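You operate a simulated robot arm through the tools that you are given. There is no shell and no other tool. Be economical: measure what you need, move in short steps, check, and stop when the job is done.

Carry out the task below with a simulated robot arm. There is one attempt and no reset: what you move stays moved.

Task
Put the red saddle on top of the silver bright bracket.
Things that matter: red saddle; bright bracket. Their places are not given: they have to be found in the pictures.

The check looks at the end state, three seconds after you hand in, the way a careful person would. Anything else that was tipped, shoved, dropped, spilled or broken makes it a failure.

Robot
A 6-joint arm with a two-finger parallel gripper, fixed in place. Base frame: the origin is at the foot of the arm, x ahead of it, y to its left, z up; the work surface is at about z = 0. Units: m, rad, N and s.
With the tool pointing down near the work surface it reaches from about 0.14 to 0.58 m from the base axis. Its first joint turns from -1.152 to 1.152 rad. Payload 2.1 kg.
The TCP is the grasp point between the finger pads, 0.03 m short of the fingertips. In the tool frame z runs along the fingers and y along their closing line. Largest opening 0.094 m; finger width 0.028, thickness 0.01; the body of the gripper, 0.05 by 0.096 m, starts 0.055 m behind the TCP.
Orientation is that of the tool frame in the base frame, as [roll, pitch, yaw] about the fixed x, y, z axes, in that order (R = Rz(yaw) Ry(pitch) Rx(roll)). With the fingers straight down and closing along the base's y, the tool's x points along the base's -x, its y along +y and its z along -z.

Tools
- The arm moves only by the tool send_rows. Its argument "motion" is a list that holds one entry, the list of rows, each a list of 7 numbers: the gripper command, from -1 (fully open) to 1 (shut), values between in proportion, then the shift along the tool's x, y, z in m, then the turn, a rotation vector about the tool's x, y, z in rad. In form: [[[hand, tx, ty, tz, wx, wy, wz], ...]]. A call has 1 to 8 rows; each row shifts and turns the commanded pose from where the row before left it, along the tool's axes as they then stand. Each row takes 0.2 s and may step no farther than 0.05 m and 0.15 rad from the row before; otherwise, or with a gripper value out of range, the whole call is refused. A pose out of reach is approached as far as the arm can. The call stops where the force on the tool passes 40 N (or 10 N more than at its start, if that is more) or the arm is blocked; 0.2 s more then pass. Each finger travels about 0.072 m/s and halts on what it meets, pressing with about 31 N; the grip force reading is that of the motor and also rises with nothing between the fingers. The clock runs only during rows and for 0.2 s after the last one: add rows that do not move to give the fingers time. The reply holds the time, the measured pose of the TCP, the force on the tool along the base axes, the opening and the grip force, in the units named above and with some noise.
- Cameras (640 x 400 px; columns grow to the right, rows downward): "scene" is fixed at [0.0797, -0.3794, 0.4946]; the picture's right is [0.71, -0.71, 0.00], its down [-0.35, -0.35, -0.87] and it looks along [0.61, 0.61, -0.50] (base axes); focal length 318 px, centre (320, 200). "wrist" rides on the gripper at [0.076, 0.014, -0.102] in the tool frame; the picture's right is [-0.18, 0.98, 0.00], its down [-0.75, -0.14, -0.64] and it looks along [-0.63, -0.12, 0.77] (tool axes); focal length 243 px, centre (320, 200).
- snapshot(camera): a new picture of that camera. The clock stands still meanwhile.
- point_at(camera, pixels): for up to 12 pixels [column, row] of the newest picture of that camera ("zoom" is the newest enlarged one), the place [x, y, z] in the base frame of the surface seen there, good to about 0.002 m, but the place of the scene camera against the robot may be out by one fixed shift of up to 0.018 m in any direction. The clock stands still meanwhile.
- enlarge(camera, box): a new picture of the part [left, top, right, bottom] of that camera's present view, enlarged. The clock stands still meanwhile.
- close_job(): hands the job in; it is judged then, once.

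Work in short steps. Measure before you move; look again where a grasp or a placing could have gone wrong, and mend it. You have 60 turns and 30 pictures in all, those below and enlarged ones among them. Open the gripper and draw the arm clear of the work before you hand the job in, unless the task says otherwise; then end with one line.

The tools are called after "Emit:" by a JSON object that holds its "api" and its "payload". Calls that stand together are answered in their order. send_rows: Moves the arm, as the interface text tells. Its arguments: {"type":"object","properties":{"motion":{"type":"array"}},"required":["motion"]} The other tools are called the same way: snapshot (camera) takes a picture; point_at (camera, pixels) gives the place of the surface under pixels of a picture; enlarge (camera, box) takes an enlarged picture of a part of a camera's view; close_job () hands the job in.

At the start:

```text
time: 0.0
position: [0.3178, -0.1414, 0.3368]
orientation: [-3.14, -0.001, -3.141]
contact_force: [-0.3, 0.1, 0.2]
grip_width: 0.0941
gripper_force: 0.1
```

scene: 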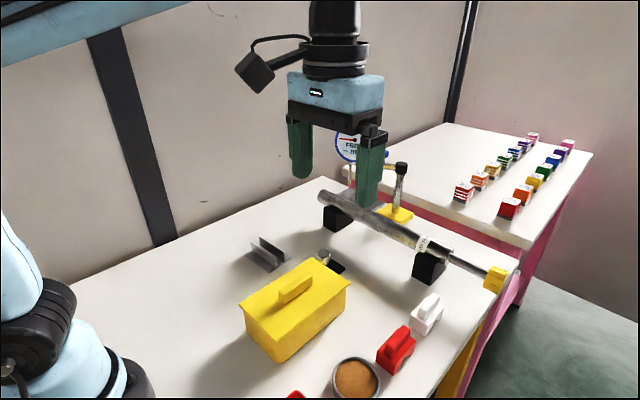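
wrist: 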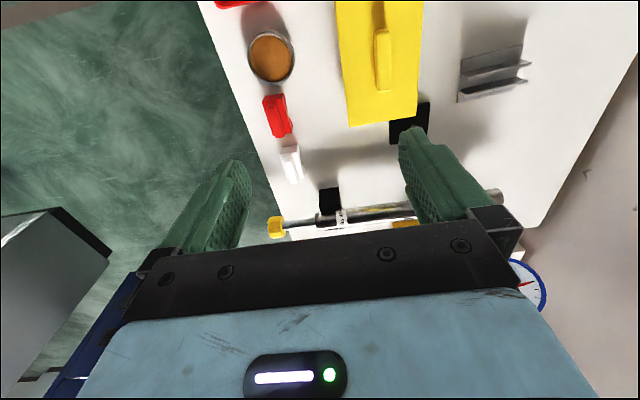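

The scene shows a red block near (397,350), another red thing cut off at (295,395), and a grey bracket near (268,253). I enlarge these areas to identify them.

Emit:
{"api": "enlarge", "payload": {"camera": "scene", "box": [230, 220, 470, 400]}}

Emit:
{"api": "enlarge", "payload": {"camera": "wrist", "box": [200, 0, 560, 225]}}

```text
2.22 times, centred on (350, 310) of scene
```

zoom: 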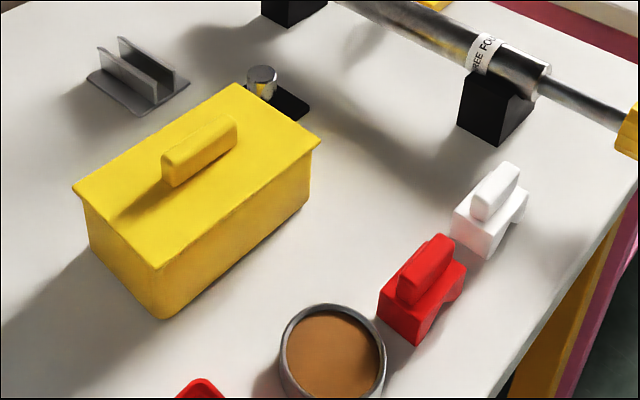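

```text
1.78 times, centred on (380, 112) of wrist
```

zoom: 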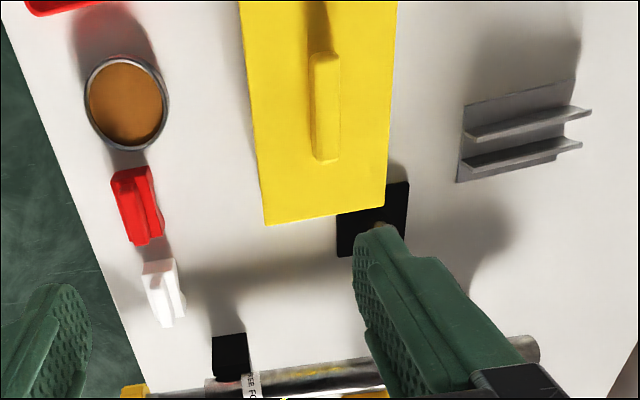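

The red saddle is probably the block at (397,350) and the bracket the two-rail grey piece, with a metal cylinder on a black plate nearby. I measure key points before moving for a better look.

Emit:
{"api": "point_at", "payload": {"camera": "wrist", "pixels": [[278, 110], [268, 100], [286, 132], [290, 165], [270, 55], [240, 2], [490, 75], [460, 100], [380, 60], [345, 110], [408, 130], [330, 197]]}}

Emit:
{"api": "point_at", "payload": {"camera": "scene", "pixels": [[398, 340], [390, 365], [268, 252], [259, 250], [273, 246], [262, 262], [295, 395], [324, 253], [298, 289], [355, 380], [430, 305], [247, 304]]}}

```text
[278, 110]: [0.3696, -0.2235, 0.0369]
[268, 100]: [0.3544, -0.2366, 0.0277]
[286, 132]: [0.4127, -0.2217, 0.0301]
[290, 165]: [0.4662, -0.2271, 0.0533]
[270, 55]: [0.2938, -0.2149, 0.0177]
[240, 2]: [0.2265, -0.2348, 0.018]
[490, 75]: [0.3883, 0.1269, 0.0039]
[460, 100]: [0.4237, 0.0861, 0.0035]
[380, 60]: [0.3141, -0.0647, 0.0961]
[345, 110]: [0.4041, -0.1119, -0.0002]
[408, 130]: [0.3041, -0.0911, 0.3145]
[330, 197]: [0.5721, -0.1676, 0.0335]
```

```text
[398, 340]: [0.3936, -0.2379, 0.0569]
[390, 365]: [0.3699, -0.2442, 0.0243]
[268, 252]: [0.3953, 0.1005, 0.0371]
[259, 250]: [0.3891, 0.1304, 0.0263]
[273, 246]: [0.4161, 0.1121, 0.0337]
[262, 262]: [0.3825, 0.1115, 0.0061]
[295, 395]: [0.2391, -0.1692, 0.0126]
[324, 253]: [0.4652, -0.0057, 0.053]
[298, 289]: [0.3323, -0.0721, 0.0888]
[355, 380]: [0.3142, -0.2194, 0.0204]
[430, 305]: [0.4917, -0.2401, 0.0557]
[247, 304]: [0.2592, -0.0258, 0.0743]
```

The red block sits at about (0.385,-0.228), the bracket at about (0.395,0.11). I draw the arm 0.15 m towards the base at height for a full view.

Emit:
{"api": "send_rows", "payload": {"motion": [[[-1, 0.04, 0.01, 0, 0, 0, 0], [-1, 0.04, 0.02, 0, 0, 0, 0], [-1, 0.04, 0.02, 0, 0, 0, 0], [-1, 0, 0, 0, 0, 0, 0]]]}}

Emit:
{"api": "snapshot", "payload": {"camera": "wrist"}}

```text
time: 1.0
position: [0.1976, -0.0911, 0.3368]
orientation: [-3.14, 0.0, 3.14]
contact_force: [0.2, 0.2, 0.7]
grip_width: 0.0941
gripper_force: 0.1
```

```text
25 pictures are left
```

wrist: 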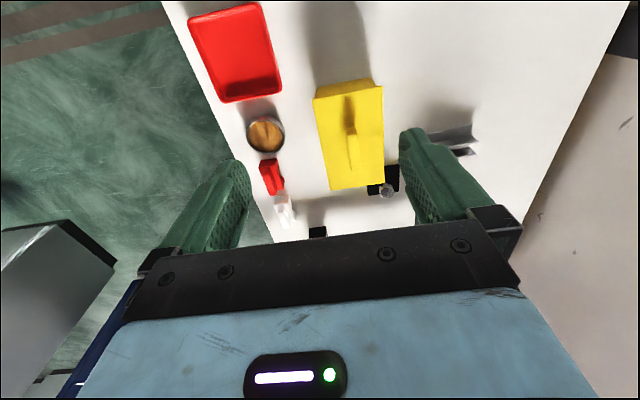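

The other red thing is a tray, so the block is the saddle and the two-rail piece the bracket. I enlarge both from the scene camera to learn their shapes.

Emit:
{"api": "enlarge", "payload": {"camera": "scene", "box": [360, 280, 456, 390]}}

Emit:
{"api": "point_at", "payload": {"camera": "zoom", "pixels": [[320, 200]]}}

Emit:
{"api": "enlarge", "payload": {"camera": "scene", "box": [236, 222, 316, 272]}}

```text
3.64 times, centred on (408, 335) of scene
```

zoom: 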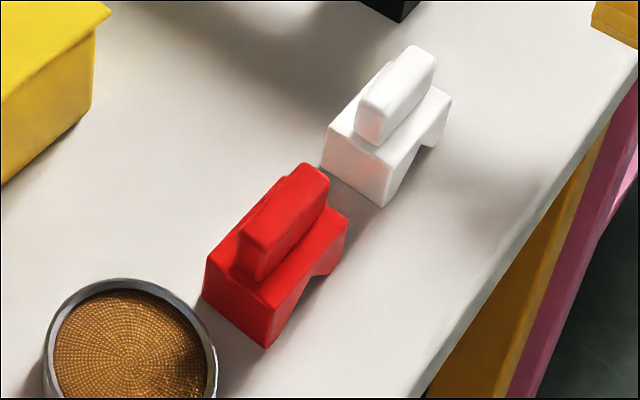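

```text
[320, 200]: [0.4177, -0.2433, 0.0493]
```

```text
8.00 times, centred on (276, 247) of scene
```

zoom: 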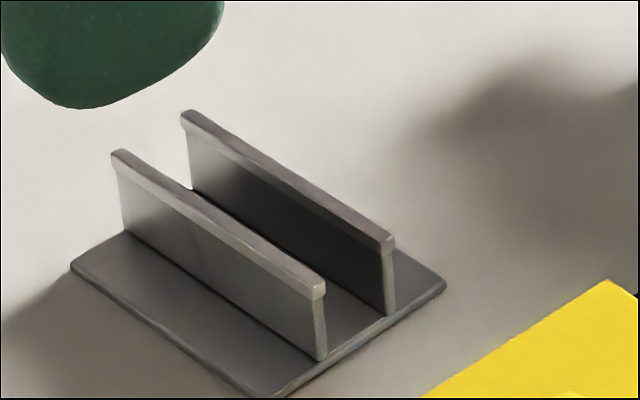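

The saddle is a bridge block with a V-notch beneath and a fin handle on top; the bracket has two rails running about along y on a plate. I measure the bracket's rail tops and plate corners.

Emit:
{"api": "point_at", "payload": {"camera": "zoom", "pixels": [[120, 155], [315, 288], [190, 116], [385, 242], [215, 222], [290, 180], [78, 268], [275, 390], [438, 288], [130, 228], [318, 350], [350, 300]]}}

Emit:
{"api": "enlarge", "payload": {"camera": "scene", "box": [373, 315, 421, 380]}}

```text
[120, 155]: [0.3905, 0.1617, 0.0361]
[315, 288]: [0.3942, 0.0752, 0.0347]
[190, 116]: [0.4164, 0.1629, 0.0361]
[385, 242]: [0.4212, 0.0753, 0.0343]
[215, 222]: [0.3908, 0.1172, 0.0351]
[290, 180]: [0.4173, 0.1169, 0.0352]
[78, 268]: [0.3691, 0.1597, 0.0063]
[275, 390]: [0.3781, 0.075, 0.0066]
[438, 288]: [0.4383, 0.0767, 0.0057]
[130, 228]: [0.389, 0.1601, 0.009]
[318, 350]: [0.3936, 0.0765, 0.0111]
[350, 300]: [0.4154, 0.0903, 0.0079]
```

```text
6.15 times, centred on (397, 348) of scene
```

zoom: 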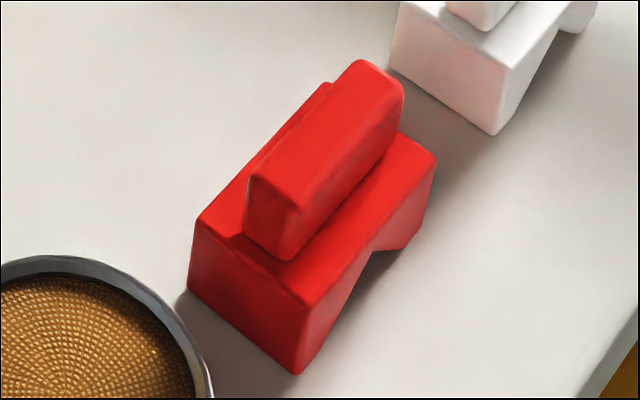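

Rails: tops at z about 0.035, x about 0.392 and 0.419, y 0.075..0.162. Now I measure the saddle's edges in this zoom.

Emit:
{"api": "point_at", "payload": {"camera": "zoom", "pixels": [[203, 222], [308, 298], [430, 155], [330, 88], [298, 368], [192, 286], [258, 172], [298, 190], [360, 66], [398, 88], [378, 246], [405, 245]]}}

Emit:
{"api": "point_at", "payload": {"camera": "zoom", "pixels": [[345, 285], [330, 320], [290, 250], [250, 220], [392, 150], [348, 125], [500, 250], [425, 215], [362, 255], [376, 238]]}}

```text
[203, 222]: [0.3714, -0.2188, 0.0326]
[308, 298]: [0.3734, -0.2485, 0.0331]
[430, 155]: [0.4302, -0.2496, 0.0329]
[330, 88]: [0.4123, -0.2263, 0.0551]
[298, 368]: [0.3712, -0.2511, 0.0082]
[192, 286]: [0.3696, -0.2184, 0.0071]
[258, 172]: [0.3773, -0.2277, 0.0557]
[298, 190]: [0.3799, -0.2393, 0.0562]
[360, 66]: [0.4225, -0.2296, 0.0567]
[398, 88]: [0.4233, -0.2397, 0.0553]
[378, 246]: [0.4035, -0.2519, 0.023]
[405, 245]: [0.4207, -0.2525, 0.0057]
```

```text
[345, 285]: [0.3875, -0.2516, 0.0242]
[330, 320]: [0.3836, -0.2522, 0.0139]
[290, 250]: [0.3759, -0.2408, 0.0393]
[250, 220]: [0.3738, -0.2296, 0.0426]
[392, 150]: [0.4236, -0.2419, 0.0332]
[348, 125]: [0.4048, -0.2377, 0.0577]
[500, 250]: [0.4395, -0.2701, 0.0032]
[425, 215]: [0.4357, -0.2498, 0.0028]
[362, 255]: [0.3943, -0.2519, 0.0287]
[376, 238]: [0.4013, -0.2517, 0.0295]
```

The saddle spans x 0.370–0.434, y −0.251…−0.218, body top 0.033, fin top 0.056, fin about 13 mm thick. The V-notch runs along y like the rails, so no turn of note is needed. I go above the saddle for precise wrist measurements.

Emit:
{"api": "send_rows", "payload": {"motion": [[[-1, -0.027, -0.024, 0.0228, 0, 0, 0], [-1, -0.027, -0.024, 0.0228, 0, 0, 0], [-1, -0.027, -0.024, 0.0228, 0, 0, 0], [-1, -0.027, -0.024, 0.0228, 0, 0, 0], [-1, -0.027, -0.024, 0.0228, 0, 0, 0], [-1, -0.027, -0.024, 0.0228, 0, 0, 0], [-1, 0, 0, 0, 0, 0, 0]]]}}

Emit:
{"api": "snapshot", "payload": {"camera": "wrist"}}

```text
time: 2.6
position: [0.3603, -0.2366, 0.1996]
orientation: [-3.139, -0.002, 3.141]
contact_force: [-0.1, 0.0, 0.0]
grip_width: 0.0941
gripper_force: 0.0
```

```text
21 pictures are left
```

wrist: 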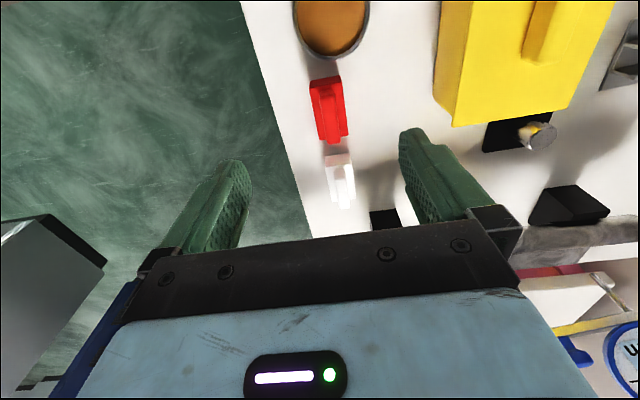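

The saddle is at about (328,110) in the wrist picture. I enlarge it to measure the fin edges.

Emit:
{"api": "enlarge", "payload": {"camera": "wrist", "box": [264, 70, 392, 150]}}

```text
5.00 times, centred on (328, 110) of wrist
```

zoom: 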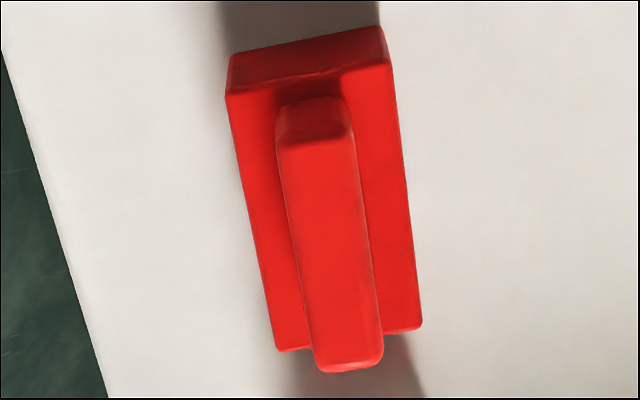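

Emit:
{"api": "point_at", "payload": {"camera": "zoom", "pixels": [[290, 145], [346, 138], [318, 355], [376, 340], [315, 140], [348, 350], [232, 100], [386, 72], [280, 345], [416, 322], [300, 230], [356, 230]]}}

```text
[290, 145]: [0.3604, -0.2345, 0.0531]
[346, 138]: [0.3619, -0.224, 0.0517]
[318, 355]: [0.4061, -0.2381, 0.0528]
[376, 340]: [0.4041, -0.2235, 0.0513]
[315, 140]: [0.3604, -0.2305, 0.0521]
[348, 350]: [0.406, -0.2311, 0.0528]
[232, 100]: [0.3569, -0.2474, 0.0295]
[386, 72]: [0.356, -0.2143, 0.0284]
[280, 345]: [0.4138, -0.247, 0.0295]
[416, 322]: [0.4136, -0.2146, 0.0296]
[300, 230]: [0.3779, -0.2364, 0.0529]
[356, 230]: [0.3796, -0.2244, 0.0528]
```

Robot-frame fin centre: (0.384, −0.2307), top 0.053, body top 0.0295, no yaw. I descend in steps to TCP z 0.063, keeping the tips about 3 mm above the body.

Emit:
{"api": "send_rows", "payload": {"motion": [[[-1, -0.0237, 0.0059, 0.02, 0, 0, 0], [-1, 0, 0, 0.04, 0, 0, 0], [-1, 0, 0, 0.03, 0, 0, 0], [-1, 0, 0, 0, 0, 0, 0]]]}}

Emit:
{"api": "snapshot", "payload": {"camera": "wrist"}}

```text
time: 3.6
position: [0.3818, -0.2309, 0.1119]
orientation: [-3.14, 0.001, 3.139]
contact_force: [0.0, -0.1, -0.9]
grip_width: 0.0944
gripper_force: 0.0
```

```text
19 pictures are left
```

wrist: 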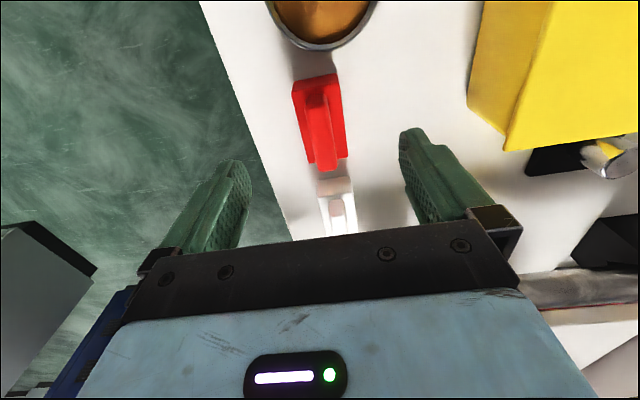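

The fin at (320,140) lies between the fingers (235 and 405). I re-check its measured position from this closer view.

Emit:
{"api": "point_at", "payload": {"camera": "wrist", "pixels": [[313, 100], [325, 100], [316, 160], [334, 160], [324, 130], [296, 85], [337, 76]]}}

```text
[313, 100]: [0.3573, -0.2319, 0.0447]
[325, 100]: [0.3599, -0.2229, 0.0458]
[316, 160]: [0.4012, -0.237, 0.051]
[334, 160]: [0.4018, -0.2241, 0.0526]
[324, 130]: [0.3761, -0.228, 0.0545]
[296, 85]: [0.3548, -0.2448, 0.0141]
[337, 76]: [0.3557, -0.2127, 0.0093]
```

Consistent. I lower the last 0.047 m to TCP z about 0.064, without closing yet.

Emit:
{"api": "send_rows", "payload": {"motion": [[[-1, -0.001, 0, 0.025, 0, 0, 0], [-1, 0, 0, 0.0215, 0, 0, 0], [-1, 0, 0, 0, 0, 0, 0]]]}}

Emit:
{"api": "enlarge", "payload": {"camera": "scene", "box": [340, 260, 468, 390]}}

```text
time: 4.4
position: [0.3812, -0.2316, 0.0654]
orientation: [-3.141, 0.0, 3.14]
contact_force: [-0.3, -0.4, 0.6]
grip_width: 0.0941
gripper_force: 0.0
```

```text
3.08 times, centred on (404, 325) of scene
```

zoom: 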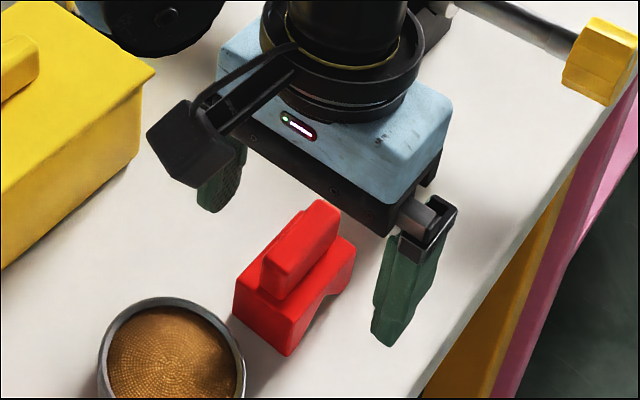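

Fingers straddle the fin with tips at z about 0.035. I close on it.

Emit:
{"api": "send_rows", "payload": {"motion": [[[-1, -0.002, 0, 0.001, 0, 0, 0], [1, 0, 0, 0, 0, 0, 0], [1, 0, 0, 0, 0, 0, 0], [1, 0, 0, 0, 0, 0, 0], [1, 0, 0, 0, 0, 0, 0], [1, 0, 0, 0, 0, 0, 0]]]}}

```text
time: 5.8
position: [0.3852, -0.2308, 0.0646]
orientation: [-3.139, -0.001, 3.14]
contact_force: [-0.1, 0.0, 0.2]
grip_width: 0.015
gripper_force: 30.5
```

The grip holds at 15 mm width, matching the fin. I lift slowly to about z 0.16 and look.

Emit:
{"api": "send_rows", "payload": {"motion": [[[1, 0, 0, -0.015, 0, 0, 0], [1, 0, 0, -0.03, 0, 0, 0], [1, 0, 0, -0.03, 0, 0, 0], [1, 0, 0, -0.03, 0, 0, 0], [1, 0, 0, 0, 0, 0, 0]]]}}

Emit:
{"api": "enlarge", "payload": {"camera": "scene", "box": [340, 230, 468, 330]}}

```text
time: 7.0
position: [0.3877, -0.2286, 0.1685]
orientation: [-3.139, 0.0, 3.139]
contact_force: [0.2, -0.1, -0.5]
grip_width: 0.0148
gripper_force: 30.9
```

```text
4.00 times, centred on (404, 280) of scene
```

zoom: 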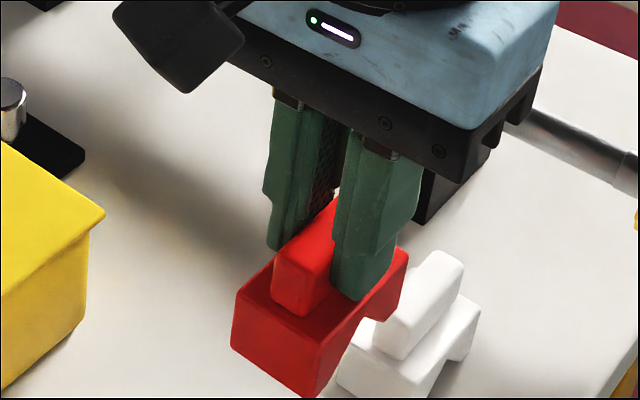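

The saddle is held level. I raise to z about 0.25 and move left over the yellow box toward the bracket.

Emit:
{"api": "send_rows", "payload": {"motion": [[[1, 0, 0, -0.04, 0, 0, 0], [1, 0, 0, -0.04, 0, 0, 0], [1, 0, 0.042, 0, 0, 0, 0], [1, 0, 0.045, 0, 0, 0, 0], [1, 0, 0.045, 0, 0, 0, 0], [1, 0, 0.045, 0, 0, 0, 0], [1, 0, 0.045, 0, 0, 0, 0], [1, 0, 0.045, 0, 0, 0, 0]]]}}

Emit:
{"api": "send_rows", "payload": {"motion": [[[1, -0.015, 0.04, 0, 0, 0, 0], [1, 0, 0.03, 0, 0, 0, 0], [1, 0, 0, 0, 0, 0, 0]]]}}

Emit:
{"api": "snapshot", "payload": {"camera": "wrist"}}

```text
time: 8.8
position: [0.3865, 0.0381, 0.2476]
orientation: [-3.141, 0.0, 3.14]
contact_force: [-0.3, 1.1, -0.7]
grip_width: 0.0148
gripper_force: 30.8
```

```text
time: 9.6
position: [0.401, 0.108, 0.2487]
orientation: [-3.139, 0.001, 3.14]
contact_force: [0.1, -0.6, 0.1]
grip_width: 0.0148
gripper_force: 31.2
```

```text
16 pictures are left
```

wrist: 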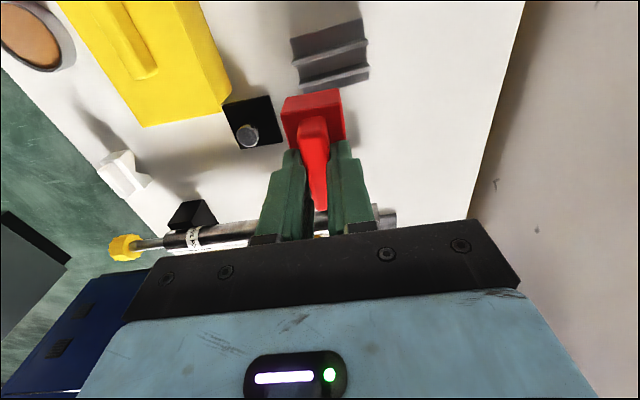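

The bracket is fully visible around (330,55) with the saddle at (313,118) clear of it. I enlarge the bracket for measuring.

Emit:
{"api": "enlarge", "payload": {"camera": "wrist", "box": [270, 10, 398, 90]}}

```text
5.00 times, centred on (334, 50) of wrist
```

zoom: 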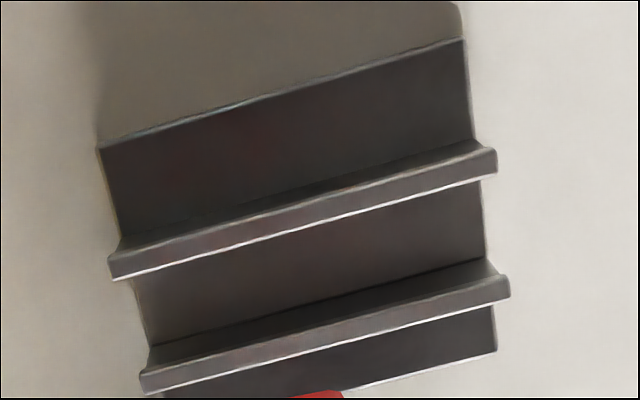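

The rail tops are the lighter strips ending at (115,268)-(492,162) and (145,382)-(505,288). I measure points on them and the plate.

Emit:
{"api": "point_at", "payload": {"camera": "zoom", "pixels": [[125, 268], [220, 242], [310, 217], [400, 192], [485, 165], [155, 380], [240, 358], [325, 334], [410, 312], [498, 288], [105, 160], [462, 50]]}}

```text
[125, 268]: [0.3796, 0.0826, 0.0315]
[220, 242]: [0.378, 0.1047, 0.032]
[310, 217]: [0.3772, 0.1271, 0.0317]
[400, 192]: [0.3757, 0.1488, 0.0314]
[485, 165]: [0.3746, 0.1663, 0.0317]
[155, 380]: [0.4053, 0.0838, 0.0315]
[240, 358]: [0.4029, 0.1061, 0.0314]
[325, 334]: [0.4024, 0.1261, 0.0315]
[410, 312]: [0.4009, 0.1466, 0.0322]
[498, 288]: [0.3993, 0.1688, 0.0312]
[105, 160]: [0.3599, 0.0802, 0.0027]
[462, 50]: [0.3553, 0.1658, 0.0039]
```

Rail midline is at (0.390, 0.125), yawed +0.062 rad; tops z 0.0316. Now I look at the held saddle from the scene camera to see the notch.

Emit:
{"api": "enlarge", "payload": {"camera": "scene", "box": [220, 120, 316, 180]}}

Emit:
{"api": "point_at", "payload": {"camera": "wrist", "pixels": [[290, 98], [336, 92], [290, 125], [340, 118], [287, 112], [313, 122]]}}

```text
6.67 times, centred on (268, 150) of scene
```

zoom: 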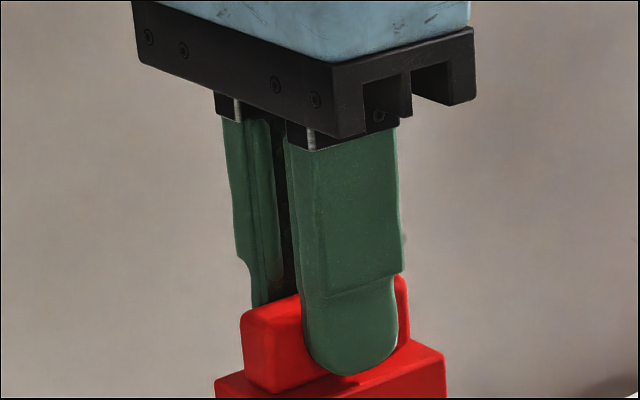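

```text
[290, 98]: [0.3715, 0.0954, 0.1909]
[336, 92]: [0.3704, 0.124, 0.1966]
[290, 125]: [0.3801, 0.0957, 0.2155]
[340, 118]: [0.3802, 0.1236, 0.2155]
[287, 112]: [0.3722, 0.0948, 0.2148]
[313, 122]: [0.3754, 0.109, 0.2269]
```

The saddle is centred on the TCP (near face x 0.371, TCP 0.401). I enlarge lower to see the notch.

Emit:
{"api": "enlarge", "payload": {"camera": "scene", "box": [236, 160, 300, 200]}}

```text
10.00 times, centred on (268, 180) of scene
```

zoom: 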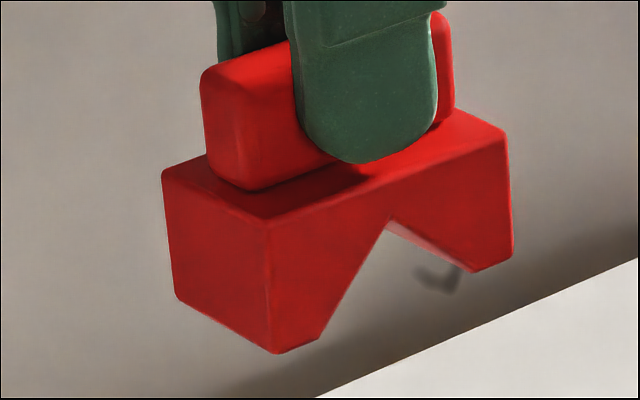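

The V opens about 39 mm at the bottom, apex about 19 mm high, so it straddles the 31 mm rail pair; seated TCP z should be about 0.09. I align x, y and yaw, and lower to z 0.125.

Emit:
{"api": "send_rows", "payload": {"motion": [[[1, 0.011, 0.017, 0, 0, 0, 0], [1, 0, 0, 0.03, 0, 0, -0.062], [1, 0, 0, 0.04, 0, 0, 0], [1, 0, 0, 0.035, 0, 0, 0], [1, 0, 0, 0.018, 0, 0, 0], [1, 0, 0, 0, 0, 0, 0]]]}}

Emit:
{"api": "enlarge", "payload": {"camera": "scene", "box": [228, 200, 308, 280]}}

```text
time: 11.0
position: [0.3923, 0.123, 0.1232]
orientation: [-3.14, 0.0, -3.079]
contact_force: [-0.1, 0.1, -0.2]
grip_width: 0.0149
gripper_force: 30.3
```

```text
5.00 times, centred on (268, 240) of scene
```

zoom: 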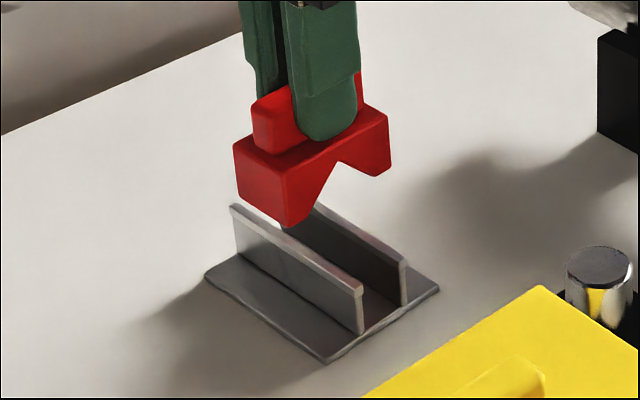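

Alignment check in the scene zoom: I measure the saddle corners and rail ends in the same frame to compare.

Emit:
{"api": "point_at", "payload": {"camera": "zoom", "pixels": [[284, 185], [386, 122], [288, 222], [386, 170], [338, 162], [304, 218], [240, 150], [357, 290], [402, 260], [320, 265], [370, 242], [367, 172]]}}

```text
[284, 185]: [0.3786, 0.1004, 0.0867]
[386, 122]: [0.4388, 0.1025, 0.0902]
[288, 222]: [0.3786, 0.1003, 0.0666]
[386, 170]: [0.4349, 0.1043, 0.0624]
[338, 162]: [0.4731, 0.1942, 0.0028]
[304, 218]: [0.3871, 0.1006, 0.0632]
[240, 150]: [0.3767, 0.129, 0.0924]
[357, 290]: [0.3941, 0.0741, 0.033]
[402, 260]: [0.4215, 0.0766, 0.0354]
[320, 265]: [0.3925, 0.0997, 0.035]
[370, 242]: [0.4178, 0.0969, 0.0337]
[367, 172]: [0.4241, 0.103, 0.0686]
```

The saddle is about 2.5 mm too far in x (0.408 against rail mid 0.405). I correct that and lower to about 6 mm above seating.

Emit:
{"api": "send_rows", "payload": {"motion": [[[1, 0.0025, 0.001, 0.01, 0, 0, 0], [1, 0, 0, 0.012, 0, 0, 0], [1, 0, 0, 0, 0, 0, 0]]]}}

Emit:
{"api": "enlarge", "payload": {"camera": "scene", "box": [236, 215, 300, 275]}}

```text
time: 11.8
position: [0.3887, 0.1249, 0.1032]
orientation: [-3.141, 0.001, -3.081]
contact_force: [0.6, -0.5, -0.6]
grip_width: 0.0148
gripper_force: 30.8
```

```text
6.67 times, centred on (268, 245) of scene
```

zoom: 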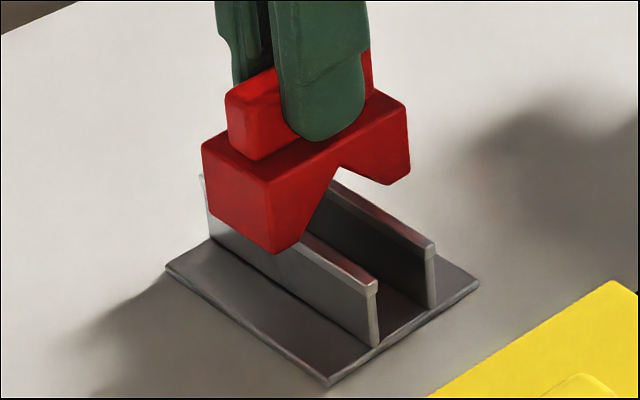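

The notch lines up over both rails. I lower in small steps toward z about 0.091, watching the force.

Emit:
{"api": "send_rows", "payload": {"motion": [[[1, 0, 0, 0.004, 0, 0, 0], [1, 0, 0, 0.003, 0, 0, 0], [1, 0, 0, 0.002, 0, 0, 0], [1, 0, 0, 0, 0, 0, 0]]]}}

```text
time: 12.8
position: [0.3875, 0.1247, 0.0938]
orientation: [-3.14, -0.001, -3.082]
contact_force: [-0.8, -0.1, -0.5]
grip_width: 0.0149
gripper_force: 31.2
```

No contact yet at z 0.094. I continue in 1 mm steps.

Emit:
{"api": "send_rows", "payload": {"motion": [[[1, 0, 0, 0.001, 0, 0, 0], [1, 0, 0, 0.001, 0, 0, 0], [1, 0, 0, 0.001, 0, 0, 0], [1, 0, 0, 0, 0, 0, 0]]]}}

Emit:
{"api": "enlarge", "payload": {"camera": "scene", "box": [236, 215, 300, 275]}}

```text
time: 13.8
position: [0.3888, 0.1248, 0.0909]
orientation: [-3.139, 0.003, -3.081]
contact_force: [4.1, 0.5, 6.0]
grip_width: 0.0149
gripper_force: 30.5
```

```text
6.67 times, centred on (268, 245) of scene
```

zoom: 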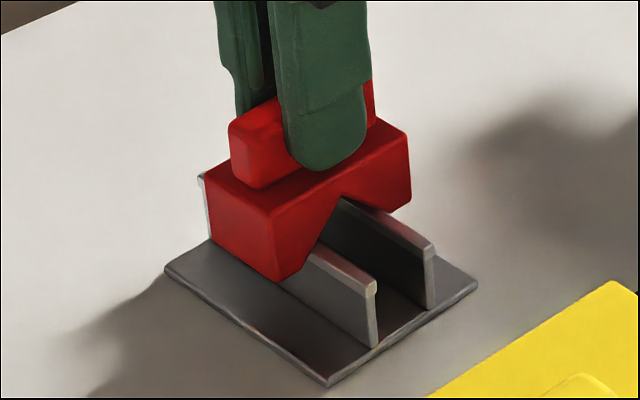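

Contact began: 6 N up and 4 N toward +x, so the near flank touches first. I shift 0.8 mm to +x and lower a bit more to seat both flanks.

Emit:
{"api": "send_rows", "payload": {"motion": [[[1, -0.0008, 0, 0, 0, 0, 0], [1, 0, 0, 0.0007, 0, 0, 0], [1, 0, 0, 0, 0, 0, 0]]]}}

```text
time: 14.6
position: [0.389, 0.125, 0.0902]
orientation: [-3.14, -0.001, -3.082]
contact_force: [3.1, -2.3, 14.7]
grip_width: 0.0148
gripper_force: 31.2
```

Now mostly vertical (15 N) with little sideways force: seated on both rails. I nudge 0.4 mm more to +x, then open partly.

Emit:
{"api": "send_rows", "payload": {"motion": [[[1, -0.0004, 0, -0.0004, 0, 0, 0], [1, 0, 0, 0, 0, 0, 0], [0.4, 0, 0, 0, 0, 0, 0], [0.2, 0, 0, 0, 0, 0, 0], [0.2, 0, 0, 0, 0, 0, 0], [0.2, 0, 0, 0, 0, 0, 0]]]}}

Emit:
{"api": "enlarge", "payload": {"camera": "scene", "box": [236, 215, 300, 275]}}

```text
time: 16.0
position: [0.3884, 0.1248, 0.09]
orientation: [-3.139, -0.001, -3.08]
contact_force: [0.3, -0.3, 0.0]
grip_width: 0.0379
gripper_force: 0.0
```

```text
6.67 times, centred on (268, 245) of scene
```

zoom: 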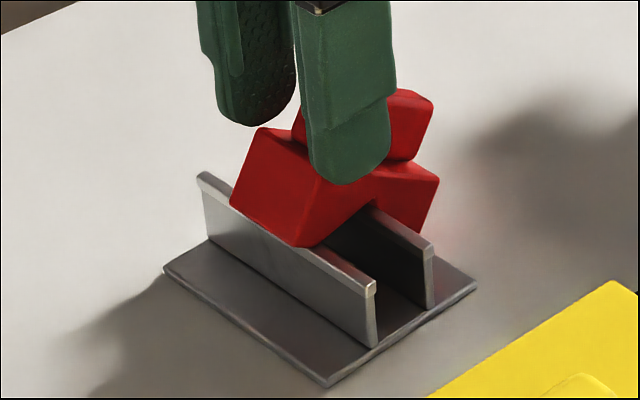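

On release the saddle slid in +x and tilted: the V straddle isn't stable. The flat feet (33 mm wide) would sit flat across both rails (31 mm outer) if turned 90°. First I look from the wrist to measure the tilt before regrasping.

Emit:
{"api": "point_at", "payload": {"camera": "zoom", "pixels": [[262, 132], [325, 180], [435, 180], [233, 203], [305, 242], [415, 225], [405, 92], [430, 104], [413, 158], [372, 202], [300, 120], [390, 155]]}}

Emit:
{"api": "snapshot", "payload": {"camera": "wrist"}}

```text
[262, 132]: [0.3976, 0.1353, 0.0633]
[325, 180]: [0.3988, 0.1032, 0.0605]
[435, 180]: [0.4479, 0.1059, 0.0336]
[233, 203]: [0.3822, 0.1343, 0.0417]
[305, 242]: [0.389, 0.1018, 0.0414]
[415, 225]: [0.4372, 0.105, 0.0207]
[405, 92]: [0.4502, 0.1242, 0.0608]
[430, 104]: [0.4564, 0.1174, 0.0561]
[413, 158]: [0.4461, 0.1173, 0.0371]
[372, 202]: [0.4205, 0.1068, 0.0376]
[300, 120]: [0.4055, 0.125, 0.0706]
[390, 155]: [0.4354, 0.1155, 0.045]
```

```text
8 pictures are left
```

wrist: 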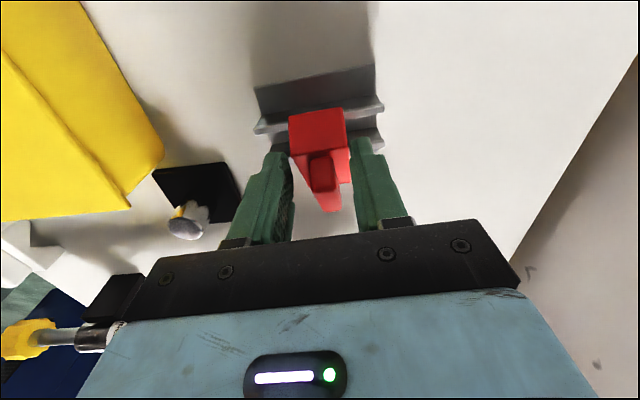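

The saddle is pitched about 0.49 rad, +x side down. I take robot-frame points from the wrist picture to fix the regrasp pose.

Emit:
{"api": "point_at", "payload": {"camera": "wrist", "pixels": [[293, 115], [342, 112], [295, 150], [343, 146], [318, 150], [320, 165], [322, 185], [325, 205], [312, 165], [336, 165], [346, 175], [305, 165]]}}

```text
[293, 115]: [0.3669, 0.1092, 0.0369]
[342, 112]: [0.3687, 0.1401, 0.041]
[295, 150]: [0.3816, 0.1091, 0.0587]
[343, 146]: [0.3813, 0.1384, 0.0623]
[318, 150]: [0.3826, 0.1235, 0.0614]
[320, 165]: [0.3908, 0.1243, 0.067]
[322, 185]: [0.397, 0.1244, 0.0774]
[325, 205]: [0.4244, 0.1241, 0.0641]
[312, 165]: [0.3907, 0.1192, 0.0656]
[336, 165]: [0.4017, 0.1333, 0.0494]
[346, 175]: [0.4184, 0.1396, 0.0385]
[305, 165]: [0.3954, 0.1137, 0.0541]
```

Saddle body-top centre is at about (0.4085, 0.124, 0.0455), so the grasp TCP should be (0.425, 0.124, 0.0765) with the tool leaned 0.49 rad. I raise, open a bit more and move to a standoff, then lean the tool.

Emit:
{"api": "send_rows", "payload": {"motion": [[[0.2, 0, 0, -0.04, 0, 0, 0], [-0.2, -0.029, -0.0023, 0, 0, 0, 0], [-0.2, -0.0288, -0.0023, 0, 0, 0, 0], [-0.2, 0, 0, 0, 0, 0.1225, 0], [-0.2, 0, 0, 0, 0, 0.1225, 0], [-0.2, 0, 0, 0, 0, 0.1225, 0], [-0.2, 0, 0, 0, 0, 0.1225, 0], [-0.2, 0, 0, 0, 0, 0, 0]]]}}

Emit:
{"api": "snapshot", "payload": {"camera": "wrist"}}

```text
time: 17.8
position: [0.4465, 0.1273, 0.1294]
orientation: [3.137, -0.449, -3.081]
contact_force: [0.5, 0.3, -0.1]
grip_width: 0.0562
gripper_force: 0.0
out of reach, approached as far as the arm can: row 7
```

```text
7 pictures are left
```

wrist: 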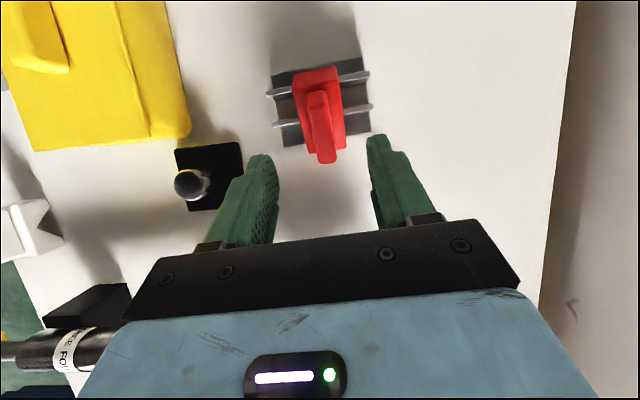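

The lean stopped at 0.449 rad (reach limit), close enough. I measure the saddle again from this view.

Emit:
{"api": "point_at", "payload": {"camera": "wrist", "pixels": [[296, 82], [336, 78], [316, 80], [314, 94], [318, 110], [324, 155], [306, 120], [332, 115], [300, 110], [342, 125], [317, 96], [328, 160]]}}

```text
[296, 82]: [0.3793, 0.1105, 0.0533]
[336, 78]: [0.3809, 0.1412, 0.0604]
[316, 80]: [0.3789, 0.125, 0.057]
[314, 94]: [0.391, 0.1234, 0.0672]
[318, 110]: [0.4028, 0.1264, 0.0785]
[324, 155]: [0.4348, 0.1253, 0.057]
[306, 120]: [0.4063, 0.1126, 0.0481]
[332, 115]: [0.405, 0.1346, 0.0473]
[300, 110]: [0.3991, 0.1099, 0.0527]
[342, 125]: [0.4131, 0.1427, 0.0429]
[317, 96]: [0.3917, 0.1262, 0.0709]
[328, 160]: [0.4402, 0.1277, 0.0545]
```

Fin-top centre is about (0.419, 0.125, 0.066), so I keep TCP target (0.4245, 0.125, 0.077). I approach along the tool axis, first part.

Emit:
{"api": "send_rows", "payload": {"motion": [[[-0.2, -0.0053, -0.0006, 0.015, 0, 0, 0], [-0.2, 0, 0, 0.02, 0, 0, 0], [-0.2, 0, 0, 0, 0, 0, 0]]]}}

```text
time: 18.6
position: [0.4352, 0.132, 0.0959]
orientation: [3.136, -0.451, -3.081]
contact_force: [0.0, -0.2, -0.2]
grip_width: 0.056
gripper_force: 0.1
out of reach, approached as far as the arm can: row 1, 2
```

The wrist limit makes y drift to 0.132. I take 0.06 rad of lean off the command and correct y.

Emit:
{"api": "send_rows", "payload": {"motion": [[[-0.2, 0, 0, 0, 0, -0.06, 0], [-0.2, 0, 0, 0, 0, 0, 0]]]}}

```text
time: 19.2
position: [0.4339, 0.1324, 0.0971]
orientation: [-3.139, -0.429, -3.079]
contact_force: [0.1, -0.1, -0.7]
grip_width: 0.0564
gripper_force: 0.1
```

Now reachable. I correct y first, then go the remaining 21 mm along the axis.

Emit:
{"api": "send_rows", "payload": {"motion": [[[-0.2, 0.0007, -0.0064, 0, 0, 0, 0], [-0.2, 0, 0, 0.012, 0, 0, 0], [-0.2, 0, 0, 0.009, 0, 0, 0], [-0.2, 0, 0, 0, 0, 0, 0]]]}}

Emit:
{"api": "snapshot", "payload": {"camera": "wrist"}}

```text
time: 20.2
position: [0.4246, 0.1246, 0.0781]
orientation: [-3.138, -0.43, -3.082]
contact_force: [-0.5, 0.5, -0.2]
grip_width: 0.0563
gripper_force: 0.1
```

```text
6 pictures are left
```

wrist: 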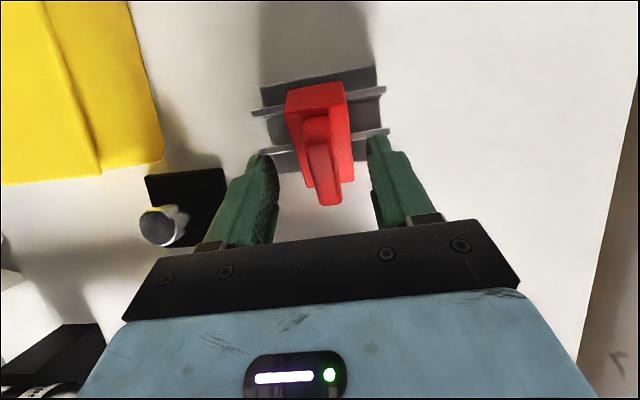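

The fin at (322,165) is centred between the fingers. I close on it.

Emit:
{"api": "send_rows", "payload": {"motion": [[[1, 0, 0, 0, 0, 0, 0], [1, 0, 0, 0, 0, 0, 0], [1, 0, 0, 0, 0, 0, 0], [1, 0, 0, 0, 0, 0, 0], [1, 0, 0, 0, 0, 0, 0]]]}}

```text
time: 21.4
position: [0.4245, 0.1249, 0.0787]
orientation: [-3.139, -0.431, -3.083]
contact_force: [-0.5, -0.5, -0.3]
grip_width: 0.0148
gripper_force: 30.5
```

Gripped at 14.8 mm. I lift straight up along base z (in the leaned tool frame) by 0.1 m.

Emit:
{"api": "send_rows", "payload": {"motion": [[[1, 0.0042, 0, -0.0091, 0, 0, 0], [1, 0.0083, 0, -0.0182, 0, 0, 0], [1, 0.0125, 0, -0.0273, 0, 0, 0], [1, 0.0167, 0, -0.0364, 0, 0, 0], [1, 0, 0, 0, 0, 0, 0]]]}}

```text
time: 22.6
position: [0.4229, 0.1247, 0.1793]
orientation: [-3.139, -0.43, -3.083]
contact_force: [-0.8, -0.8, -0.4]
grip_width: 0.0147
gripper_force: 30.6
```

Lifted. I return the tool upright and check the saddle's levelness in the hand.

Emit:
{"api": "send_rows", "payload": {"motion": [[[1, 0, 0, 0, 0, -0.1435, 0], [1, 0, 0, 0, 0, -0.1435, 0], [1, 0, 0, 0, 0, -0.1435, 0], [1, 0, 0, -0.03, 0, 0, 0], [1, 0, 0, 0, 0, 0, 0]]]}}

Emit:
{"api": "enlarge", "payload": {"camera": "scene", "box": [220, 160, 340, 280]}}

```text
time: 23.8
position: [0.4231, 0.1239, 0.2072]
orientation: [-3.139, 0.001, -3.081]
contact_force: [0.3, -1.0, -1.0]
grip_width: 0.0148
gripper_force: 31.0
```

```text
3.33 times, centred on (280, 220) of scene
```

zoom: 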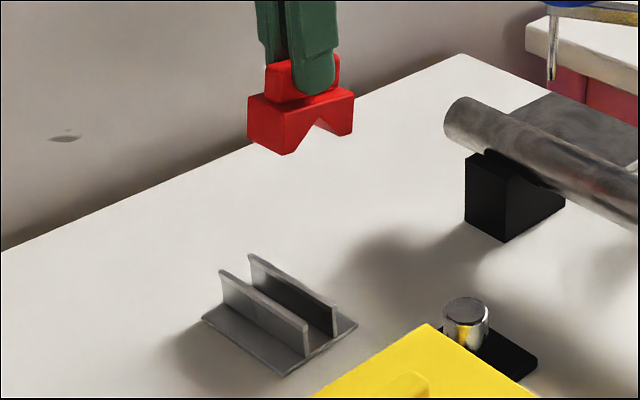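

The bracket has not moved noticeably. I measure the saddle's residual tilt and the rails again in this zoom.

Emit:
{"api": "point_at", "payload": {"camera": "zoom", "pixels": [[287, 122], [350, 99], [290, 150], [346, 131], [283, 120], [354, 96], [252, 100], [222, 272], [303, 325], [251, 257], [334, 306], [265, 298]]}}

```text
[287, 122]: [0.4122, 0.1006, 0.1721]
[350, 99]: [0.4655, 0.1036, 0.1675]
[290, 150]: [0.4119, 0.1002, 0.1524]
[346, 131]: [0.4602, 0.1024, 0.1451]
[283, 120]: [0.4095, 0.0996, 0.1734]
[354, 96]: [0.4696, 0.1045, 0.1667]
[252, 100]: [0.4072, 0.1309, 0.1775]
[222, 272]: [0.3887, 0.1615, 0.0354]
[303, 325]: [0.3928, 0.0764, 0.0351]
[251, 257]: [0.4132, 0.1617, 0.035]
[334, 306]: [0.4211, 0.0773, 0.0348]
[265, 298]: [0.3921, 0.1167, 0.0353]
```

Residual forward tilt is about 0.10 rad and the bracket hasn't moved. I turn the tool 90° clockwise (8 rows, then 3 more), then level the saddle by −0.10 rad about tool y.

Emit:
{"api": "send_rows", "payload": {"motion": [[[1, 0, 0, 0, 0, 0, 0.1428], [1, 0, 0, 0, 0, 0, 0.1428], [1, 0, 0, 0, 0, 0, 0.1428], [1, 0, 0, 0, 0, 0, 0.1428], [1, 0, 0, 0, 0, 0, 0.1428], [1, 0, 0, 0, 0, 0, 0.1428], [1, 0, 0, 0, 0, 0, 0.1428], [1, 0, 0, 0, 0, 0, 0.1428]]]}}

Emit:
{"api": "send_rows", "payload": {"motion": [[[1, 0, 0, 0, 0, 0, 0.1428], [1, 0, 0, 0, 0, 0, 0.1428], [1, 0, 0, 0, 0, 0, 0.1428], [1, 0, 0, 0, 0, -0.1, 0], [1, 0, 0, 0, 0, 0, 0]]]}}

```text
time: 25.6
position: [0.4238, 0.1249, 0.2084]
orientation: [-3.141, 0.002, 2.059]
contact_force: [0.0, 0.2, -1.2]
grip_width: 0.0148
gripper_force: 31.2
```

```text
time: 26.8
position: [0.424, 0.124, 0.2076]
orientation: [3.14, 0.103, 1.633]
contact_force: [-0.3, 0.7, -0.8]
grip_width: 0.0149
gripper_force: 31.0
```

Turned and levelled. I move over the rail midline (base x −0.034, y +0.006) and down 0.06, then check.

Emit:
{"api": "send_rows", "payload": {"motion": [[[1, 0.0071, -0.0168, 0.0295, 0, 0, 0], [1, 0.0072, -0.0167, 0.0294, 0, 0, 0], [1, 0, 0, 0, 0, 0, 0]]]}}

Emit:
{"api": "enlarge", "payload": {"camera": "scene", "box": [224, 190, 312, 280]}}

```text
time: 27.6
position: [0.3881, 0.1326, 0.1465]
orientation: [-3.141, 0.101, 1.633]
contact_force: [-0.1, 1.0, -1.0]
grip_width: 0.0149
gripper_force: 30.9
```

```text
4.44 times, centred on (268, 235) of scene
```

zoom: 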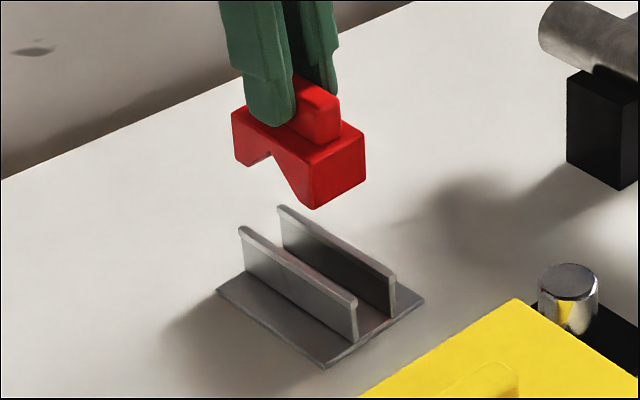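

The saddle now lies lengthwise over the rails. I measure its corners, feet and the rails.

Emit:
{"api": "point_at", "payload": {"camera": "zoom", "pixels": [[238, 114], [310, 164], [361, 138], [237, 155], [312, 204], [364, 182], [249, 164], [296, 194], [244, 232], [352, 303], [281, 211], [392, 279]]}}

```text
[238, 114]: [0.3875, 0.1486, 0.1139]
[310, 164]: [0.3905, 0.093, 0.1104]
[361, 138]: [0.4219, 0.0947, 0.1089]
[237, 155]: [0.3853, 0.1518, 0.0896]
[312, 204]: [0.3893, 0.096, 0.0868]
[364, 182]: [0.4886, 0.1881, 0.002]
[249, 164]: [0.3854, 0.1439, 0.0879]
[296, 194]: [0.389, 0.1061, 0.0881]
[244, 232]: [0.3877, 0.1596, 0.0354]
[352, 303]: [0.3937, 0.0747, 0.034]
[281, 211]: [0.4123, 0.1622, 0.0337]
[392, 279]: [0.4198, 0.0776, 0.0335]
```

Saddle is about 0.04 rad nose-down at its −y end and about 1.7 mm too far in x. I correct both and lower to about 11 mm above seating.

Emit:
{"api": "send_rows", "payload": {"motion": [[[1, 0, 0, 0, 0, -0.04, 0], [1, 0.0021, -0.0018, 0.0199, 0, 0, 0], [1, 0.0021, 0, 0.0199, 0, 0, 0], [1, 0, 0, 0, 0, 0, 0]]]}}

Emit:
{"api": "enlarge", "payload": {"camera": "scene", "box": [236, 210, 300, 275]}}

```text
time: 28.6
position: [0.3877, 0.1303, 0.1078]
orientation: [-3.141, 0.142, 1.631]
contact_force: [-0.1, -0.3, -1.6]
grip_width: 0.0148
gripper_force: 30.6
```

```text
6.15 times, centred on (268, 242) of scene
```

zoom: 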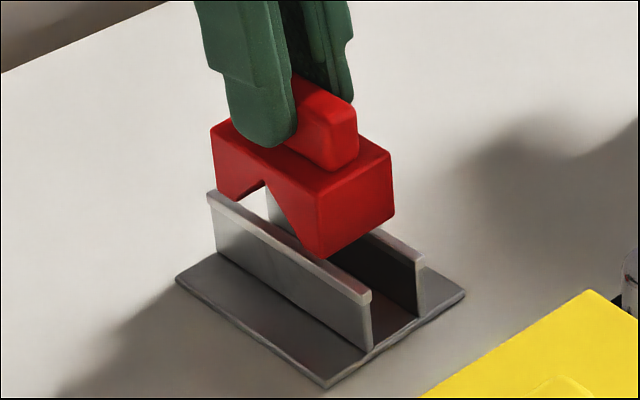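

Looks aligned. I measure corners again for levelness and centring.

Emit:
{"api": "point_at", "payload": {"camera": "zoom", "pixels": [[216, 127], [265, 158], [314, 192], [388, 157], [318, 252], [326, 254], [392, 214], [220, 190], [290, 222], [366, 297], [213, 200], [418, 260]]}}

```text
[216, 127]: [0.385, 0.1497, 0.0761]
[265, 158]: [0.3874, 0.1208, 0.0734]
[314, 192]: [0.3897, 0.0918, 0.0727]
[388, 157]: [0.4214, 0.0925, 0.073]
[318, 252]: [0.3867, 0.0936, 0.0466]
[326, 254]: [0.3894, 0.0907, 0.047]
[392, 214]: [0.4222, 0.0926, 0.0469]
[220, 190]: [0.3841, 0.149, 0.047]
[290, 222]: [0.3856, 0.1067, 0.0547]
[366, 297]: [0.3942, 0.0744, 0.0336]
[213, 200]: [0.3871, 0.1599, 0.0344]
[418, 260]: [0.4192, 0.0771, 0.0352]
```

Feet level (z 0.0466 vs 0.047) and centred (0.4056 vs 0.4055). I lower gently until contact.

Emit:
{"api": "send_rows", "payload": {"motion": [[[1, 0.0006, 0, 0.004, 0, 0, 0], [1, 0.0004, 0, 0.003, 0, 0, 0], [1, 0.0002, 0, 0.0015, 0, 0, 0], [1, 0.0002, 0, 0.0015, 0, 0, 0], [1, 0, 0, 0, 0, 0, 0]]]}}

```text
time: 29.8
position: [0.387, 0.129, 0.0986]
orientation: [-3.141, 0.142, 1.633]
contact_force: [0.2, 1.2, 0.5]
grip_width: 0.0149
gripper_force: 31.0
```

No contact yet at z 0.0986; I step down in 0.7 mm rows.

Emit:
{"api": "send_rows", "payload": {"motion": [[[1, 0.0001, 0, 0.0007, 0, 0, 0], [1, 0.0001, 0, 0.0007, 0, 0, 0], [1, 0, 0, 0, 0, 0, 0]]]}}

```text
time: 30.6
position: [0.3882, 0.1292, 0.0967]
orientation: [3.139, 0.144, 1.632]
contact_force: [-0.5, 0.9, 25.7]
grip_width: 0.0149
gripper_force: 30.7
```

Firm vertical contact (26 N) with no side force. I relieve by 0.4 mm and open partly.

Emit:
{"api": "send_rows", "payload": {"motion": [[[1, 0, 0, -0.0005, 0, 0, 0], [1, 0, 0, 0, 0, 0, 0], [0.5, 0, 0, 0, 0, 0, 0], [0.2, 0, 0, 0, 0, 0, 0], [0.2, 0, 0, 0, 0, 0, 0], [0.2, 0, 0, 0, 0, 0, 0]]]}}

Emit:
{"api": "enlarge", "payload": {"camera": "scene", "box": [236, 210, 300, 275]}}

```text
time: 32.0
position: [0.387, 0.1301, 0.0961]
orientation: [3.141, 0.141, 1.632]
contact_force: [-0.4, -1.1, 0.5]
grip_width: 0.0377
gripper_force: 0.1
```

```text
6.15 times, centred on (268, 242) of scene
```

zoom: 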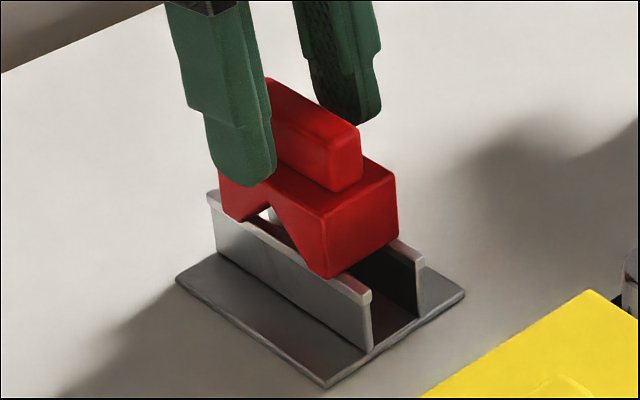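

The saddle sits flat and upright on both rails, released. I retract along the tool axis and then up and back toward the base.

Emit:
{"api": "send_rows", "payload": {"motion": [[[0.2, 0, 0, -0.02, 0, 0, 0], [0.2, 0, 0, -0.03, 0, 0, 0], [0, 0, 0, -0.04, 0, 0, 0], [-0.5, 0, 0, -0.04, 0, 0, 0], [-1, 0, -0.04, -0.02, 0, 0, 0], [-1, 0, -0.04, 0, 0, 0, 0], [-1, 0, -0.04, 0, 0, 0, 0], [-1, 0, 0, 0, 0, 0, 0]]]}}

Emit:
{"api": "snapshot", "payload": {"camera": "scene"}}

```text
time: 33.8
position: [0.267, 0.1447, 0.2462]
orientation: [-3.142, 0.143, 1.63]
contact_force: [0.7, 0.4, 0.7]
grip_width: 0.0939
gripper_force: 0.0
```

```text
1 pictures are left
```

scene: 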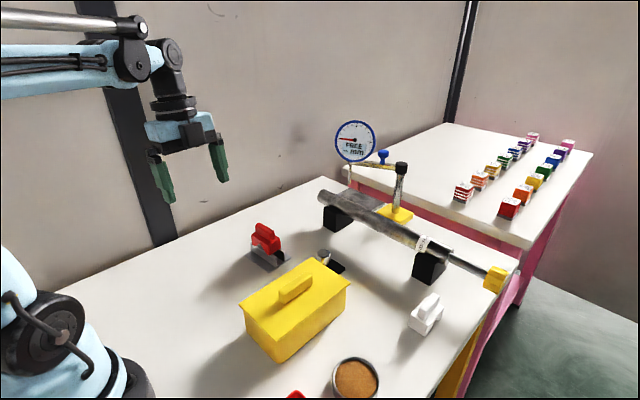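

The saddle stands upright on the bracket at (266,240), everything else is as it was, and the arm is clear with the gripper open. I hand in.

Emit:
{"api": "close_job", "payload": {}}

```text
The job is handed in.
```

The red saddle is sitting flat and upright across both rails of the silver bright bracket, with the gripper open and the arm clear. On my first try it tilted on the bracket when I let go, so I picked it up again and placed it turned 90°. Nothing else on the table appears to have moved.
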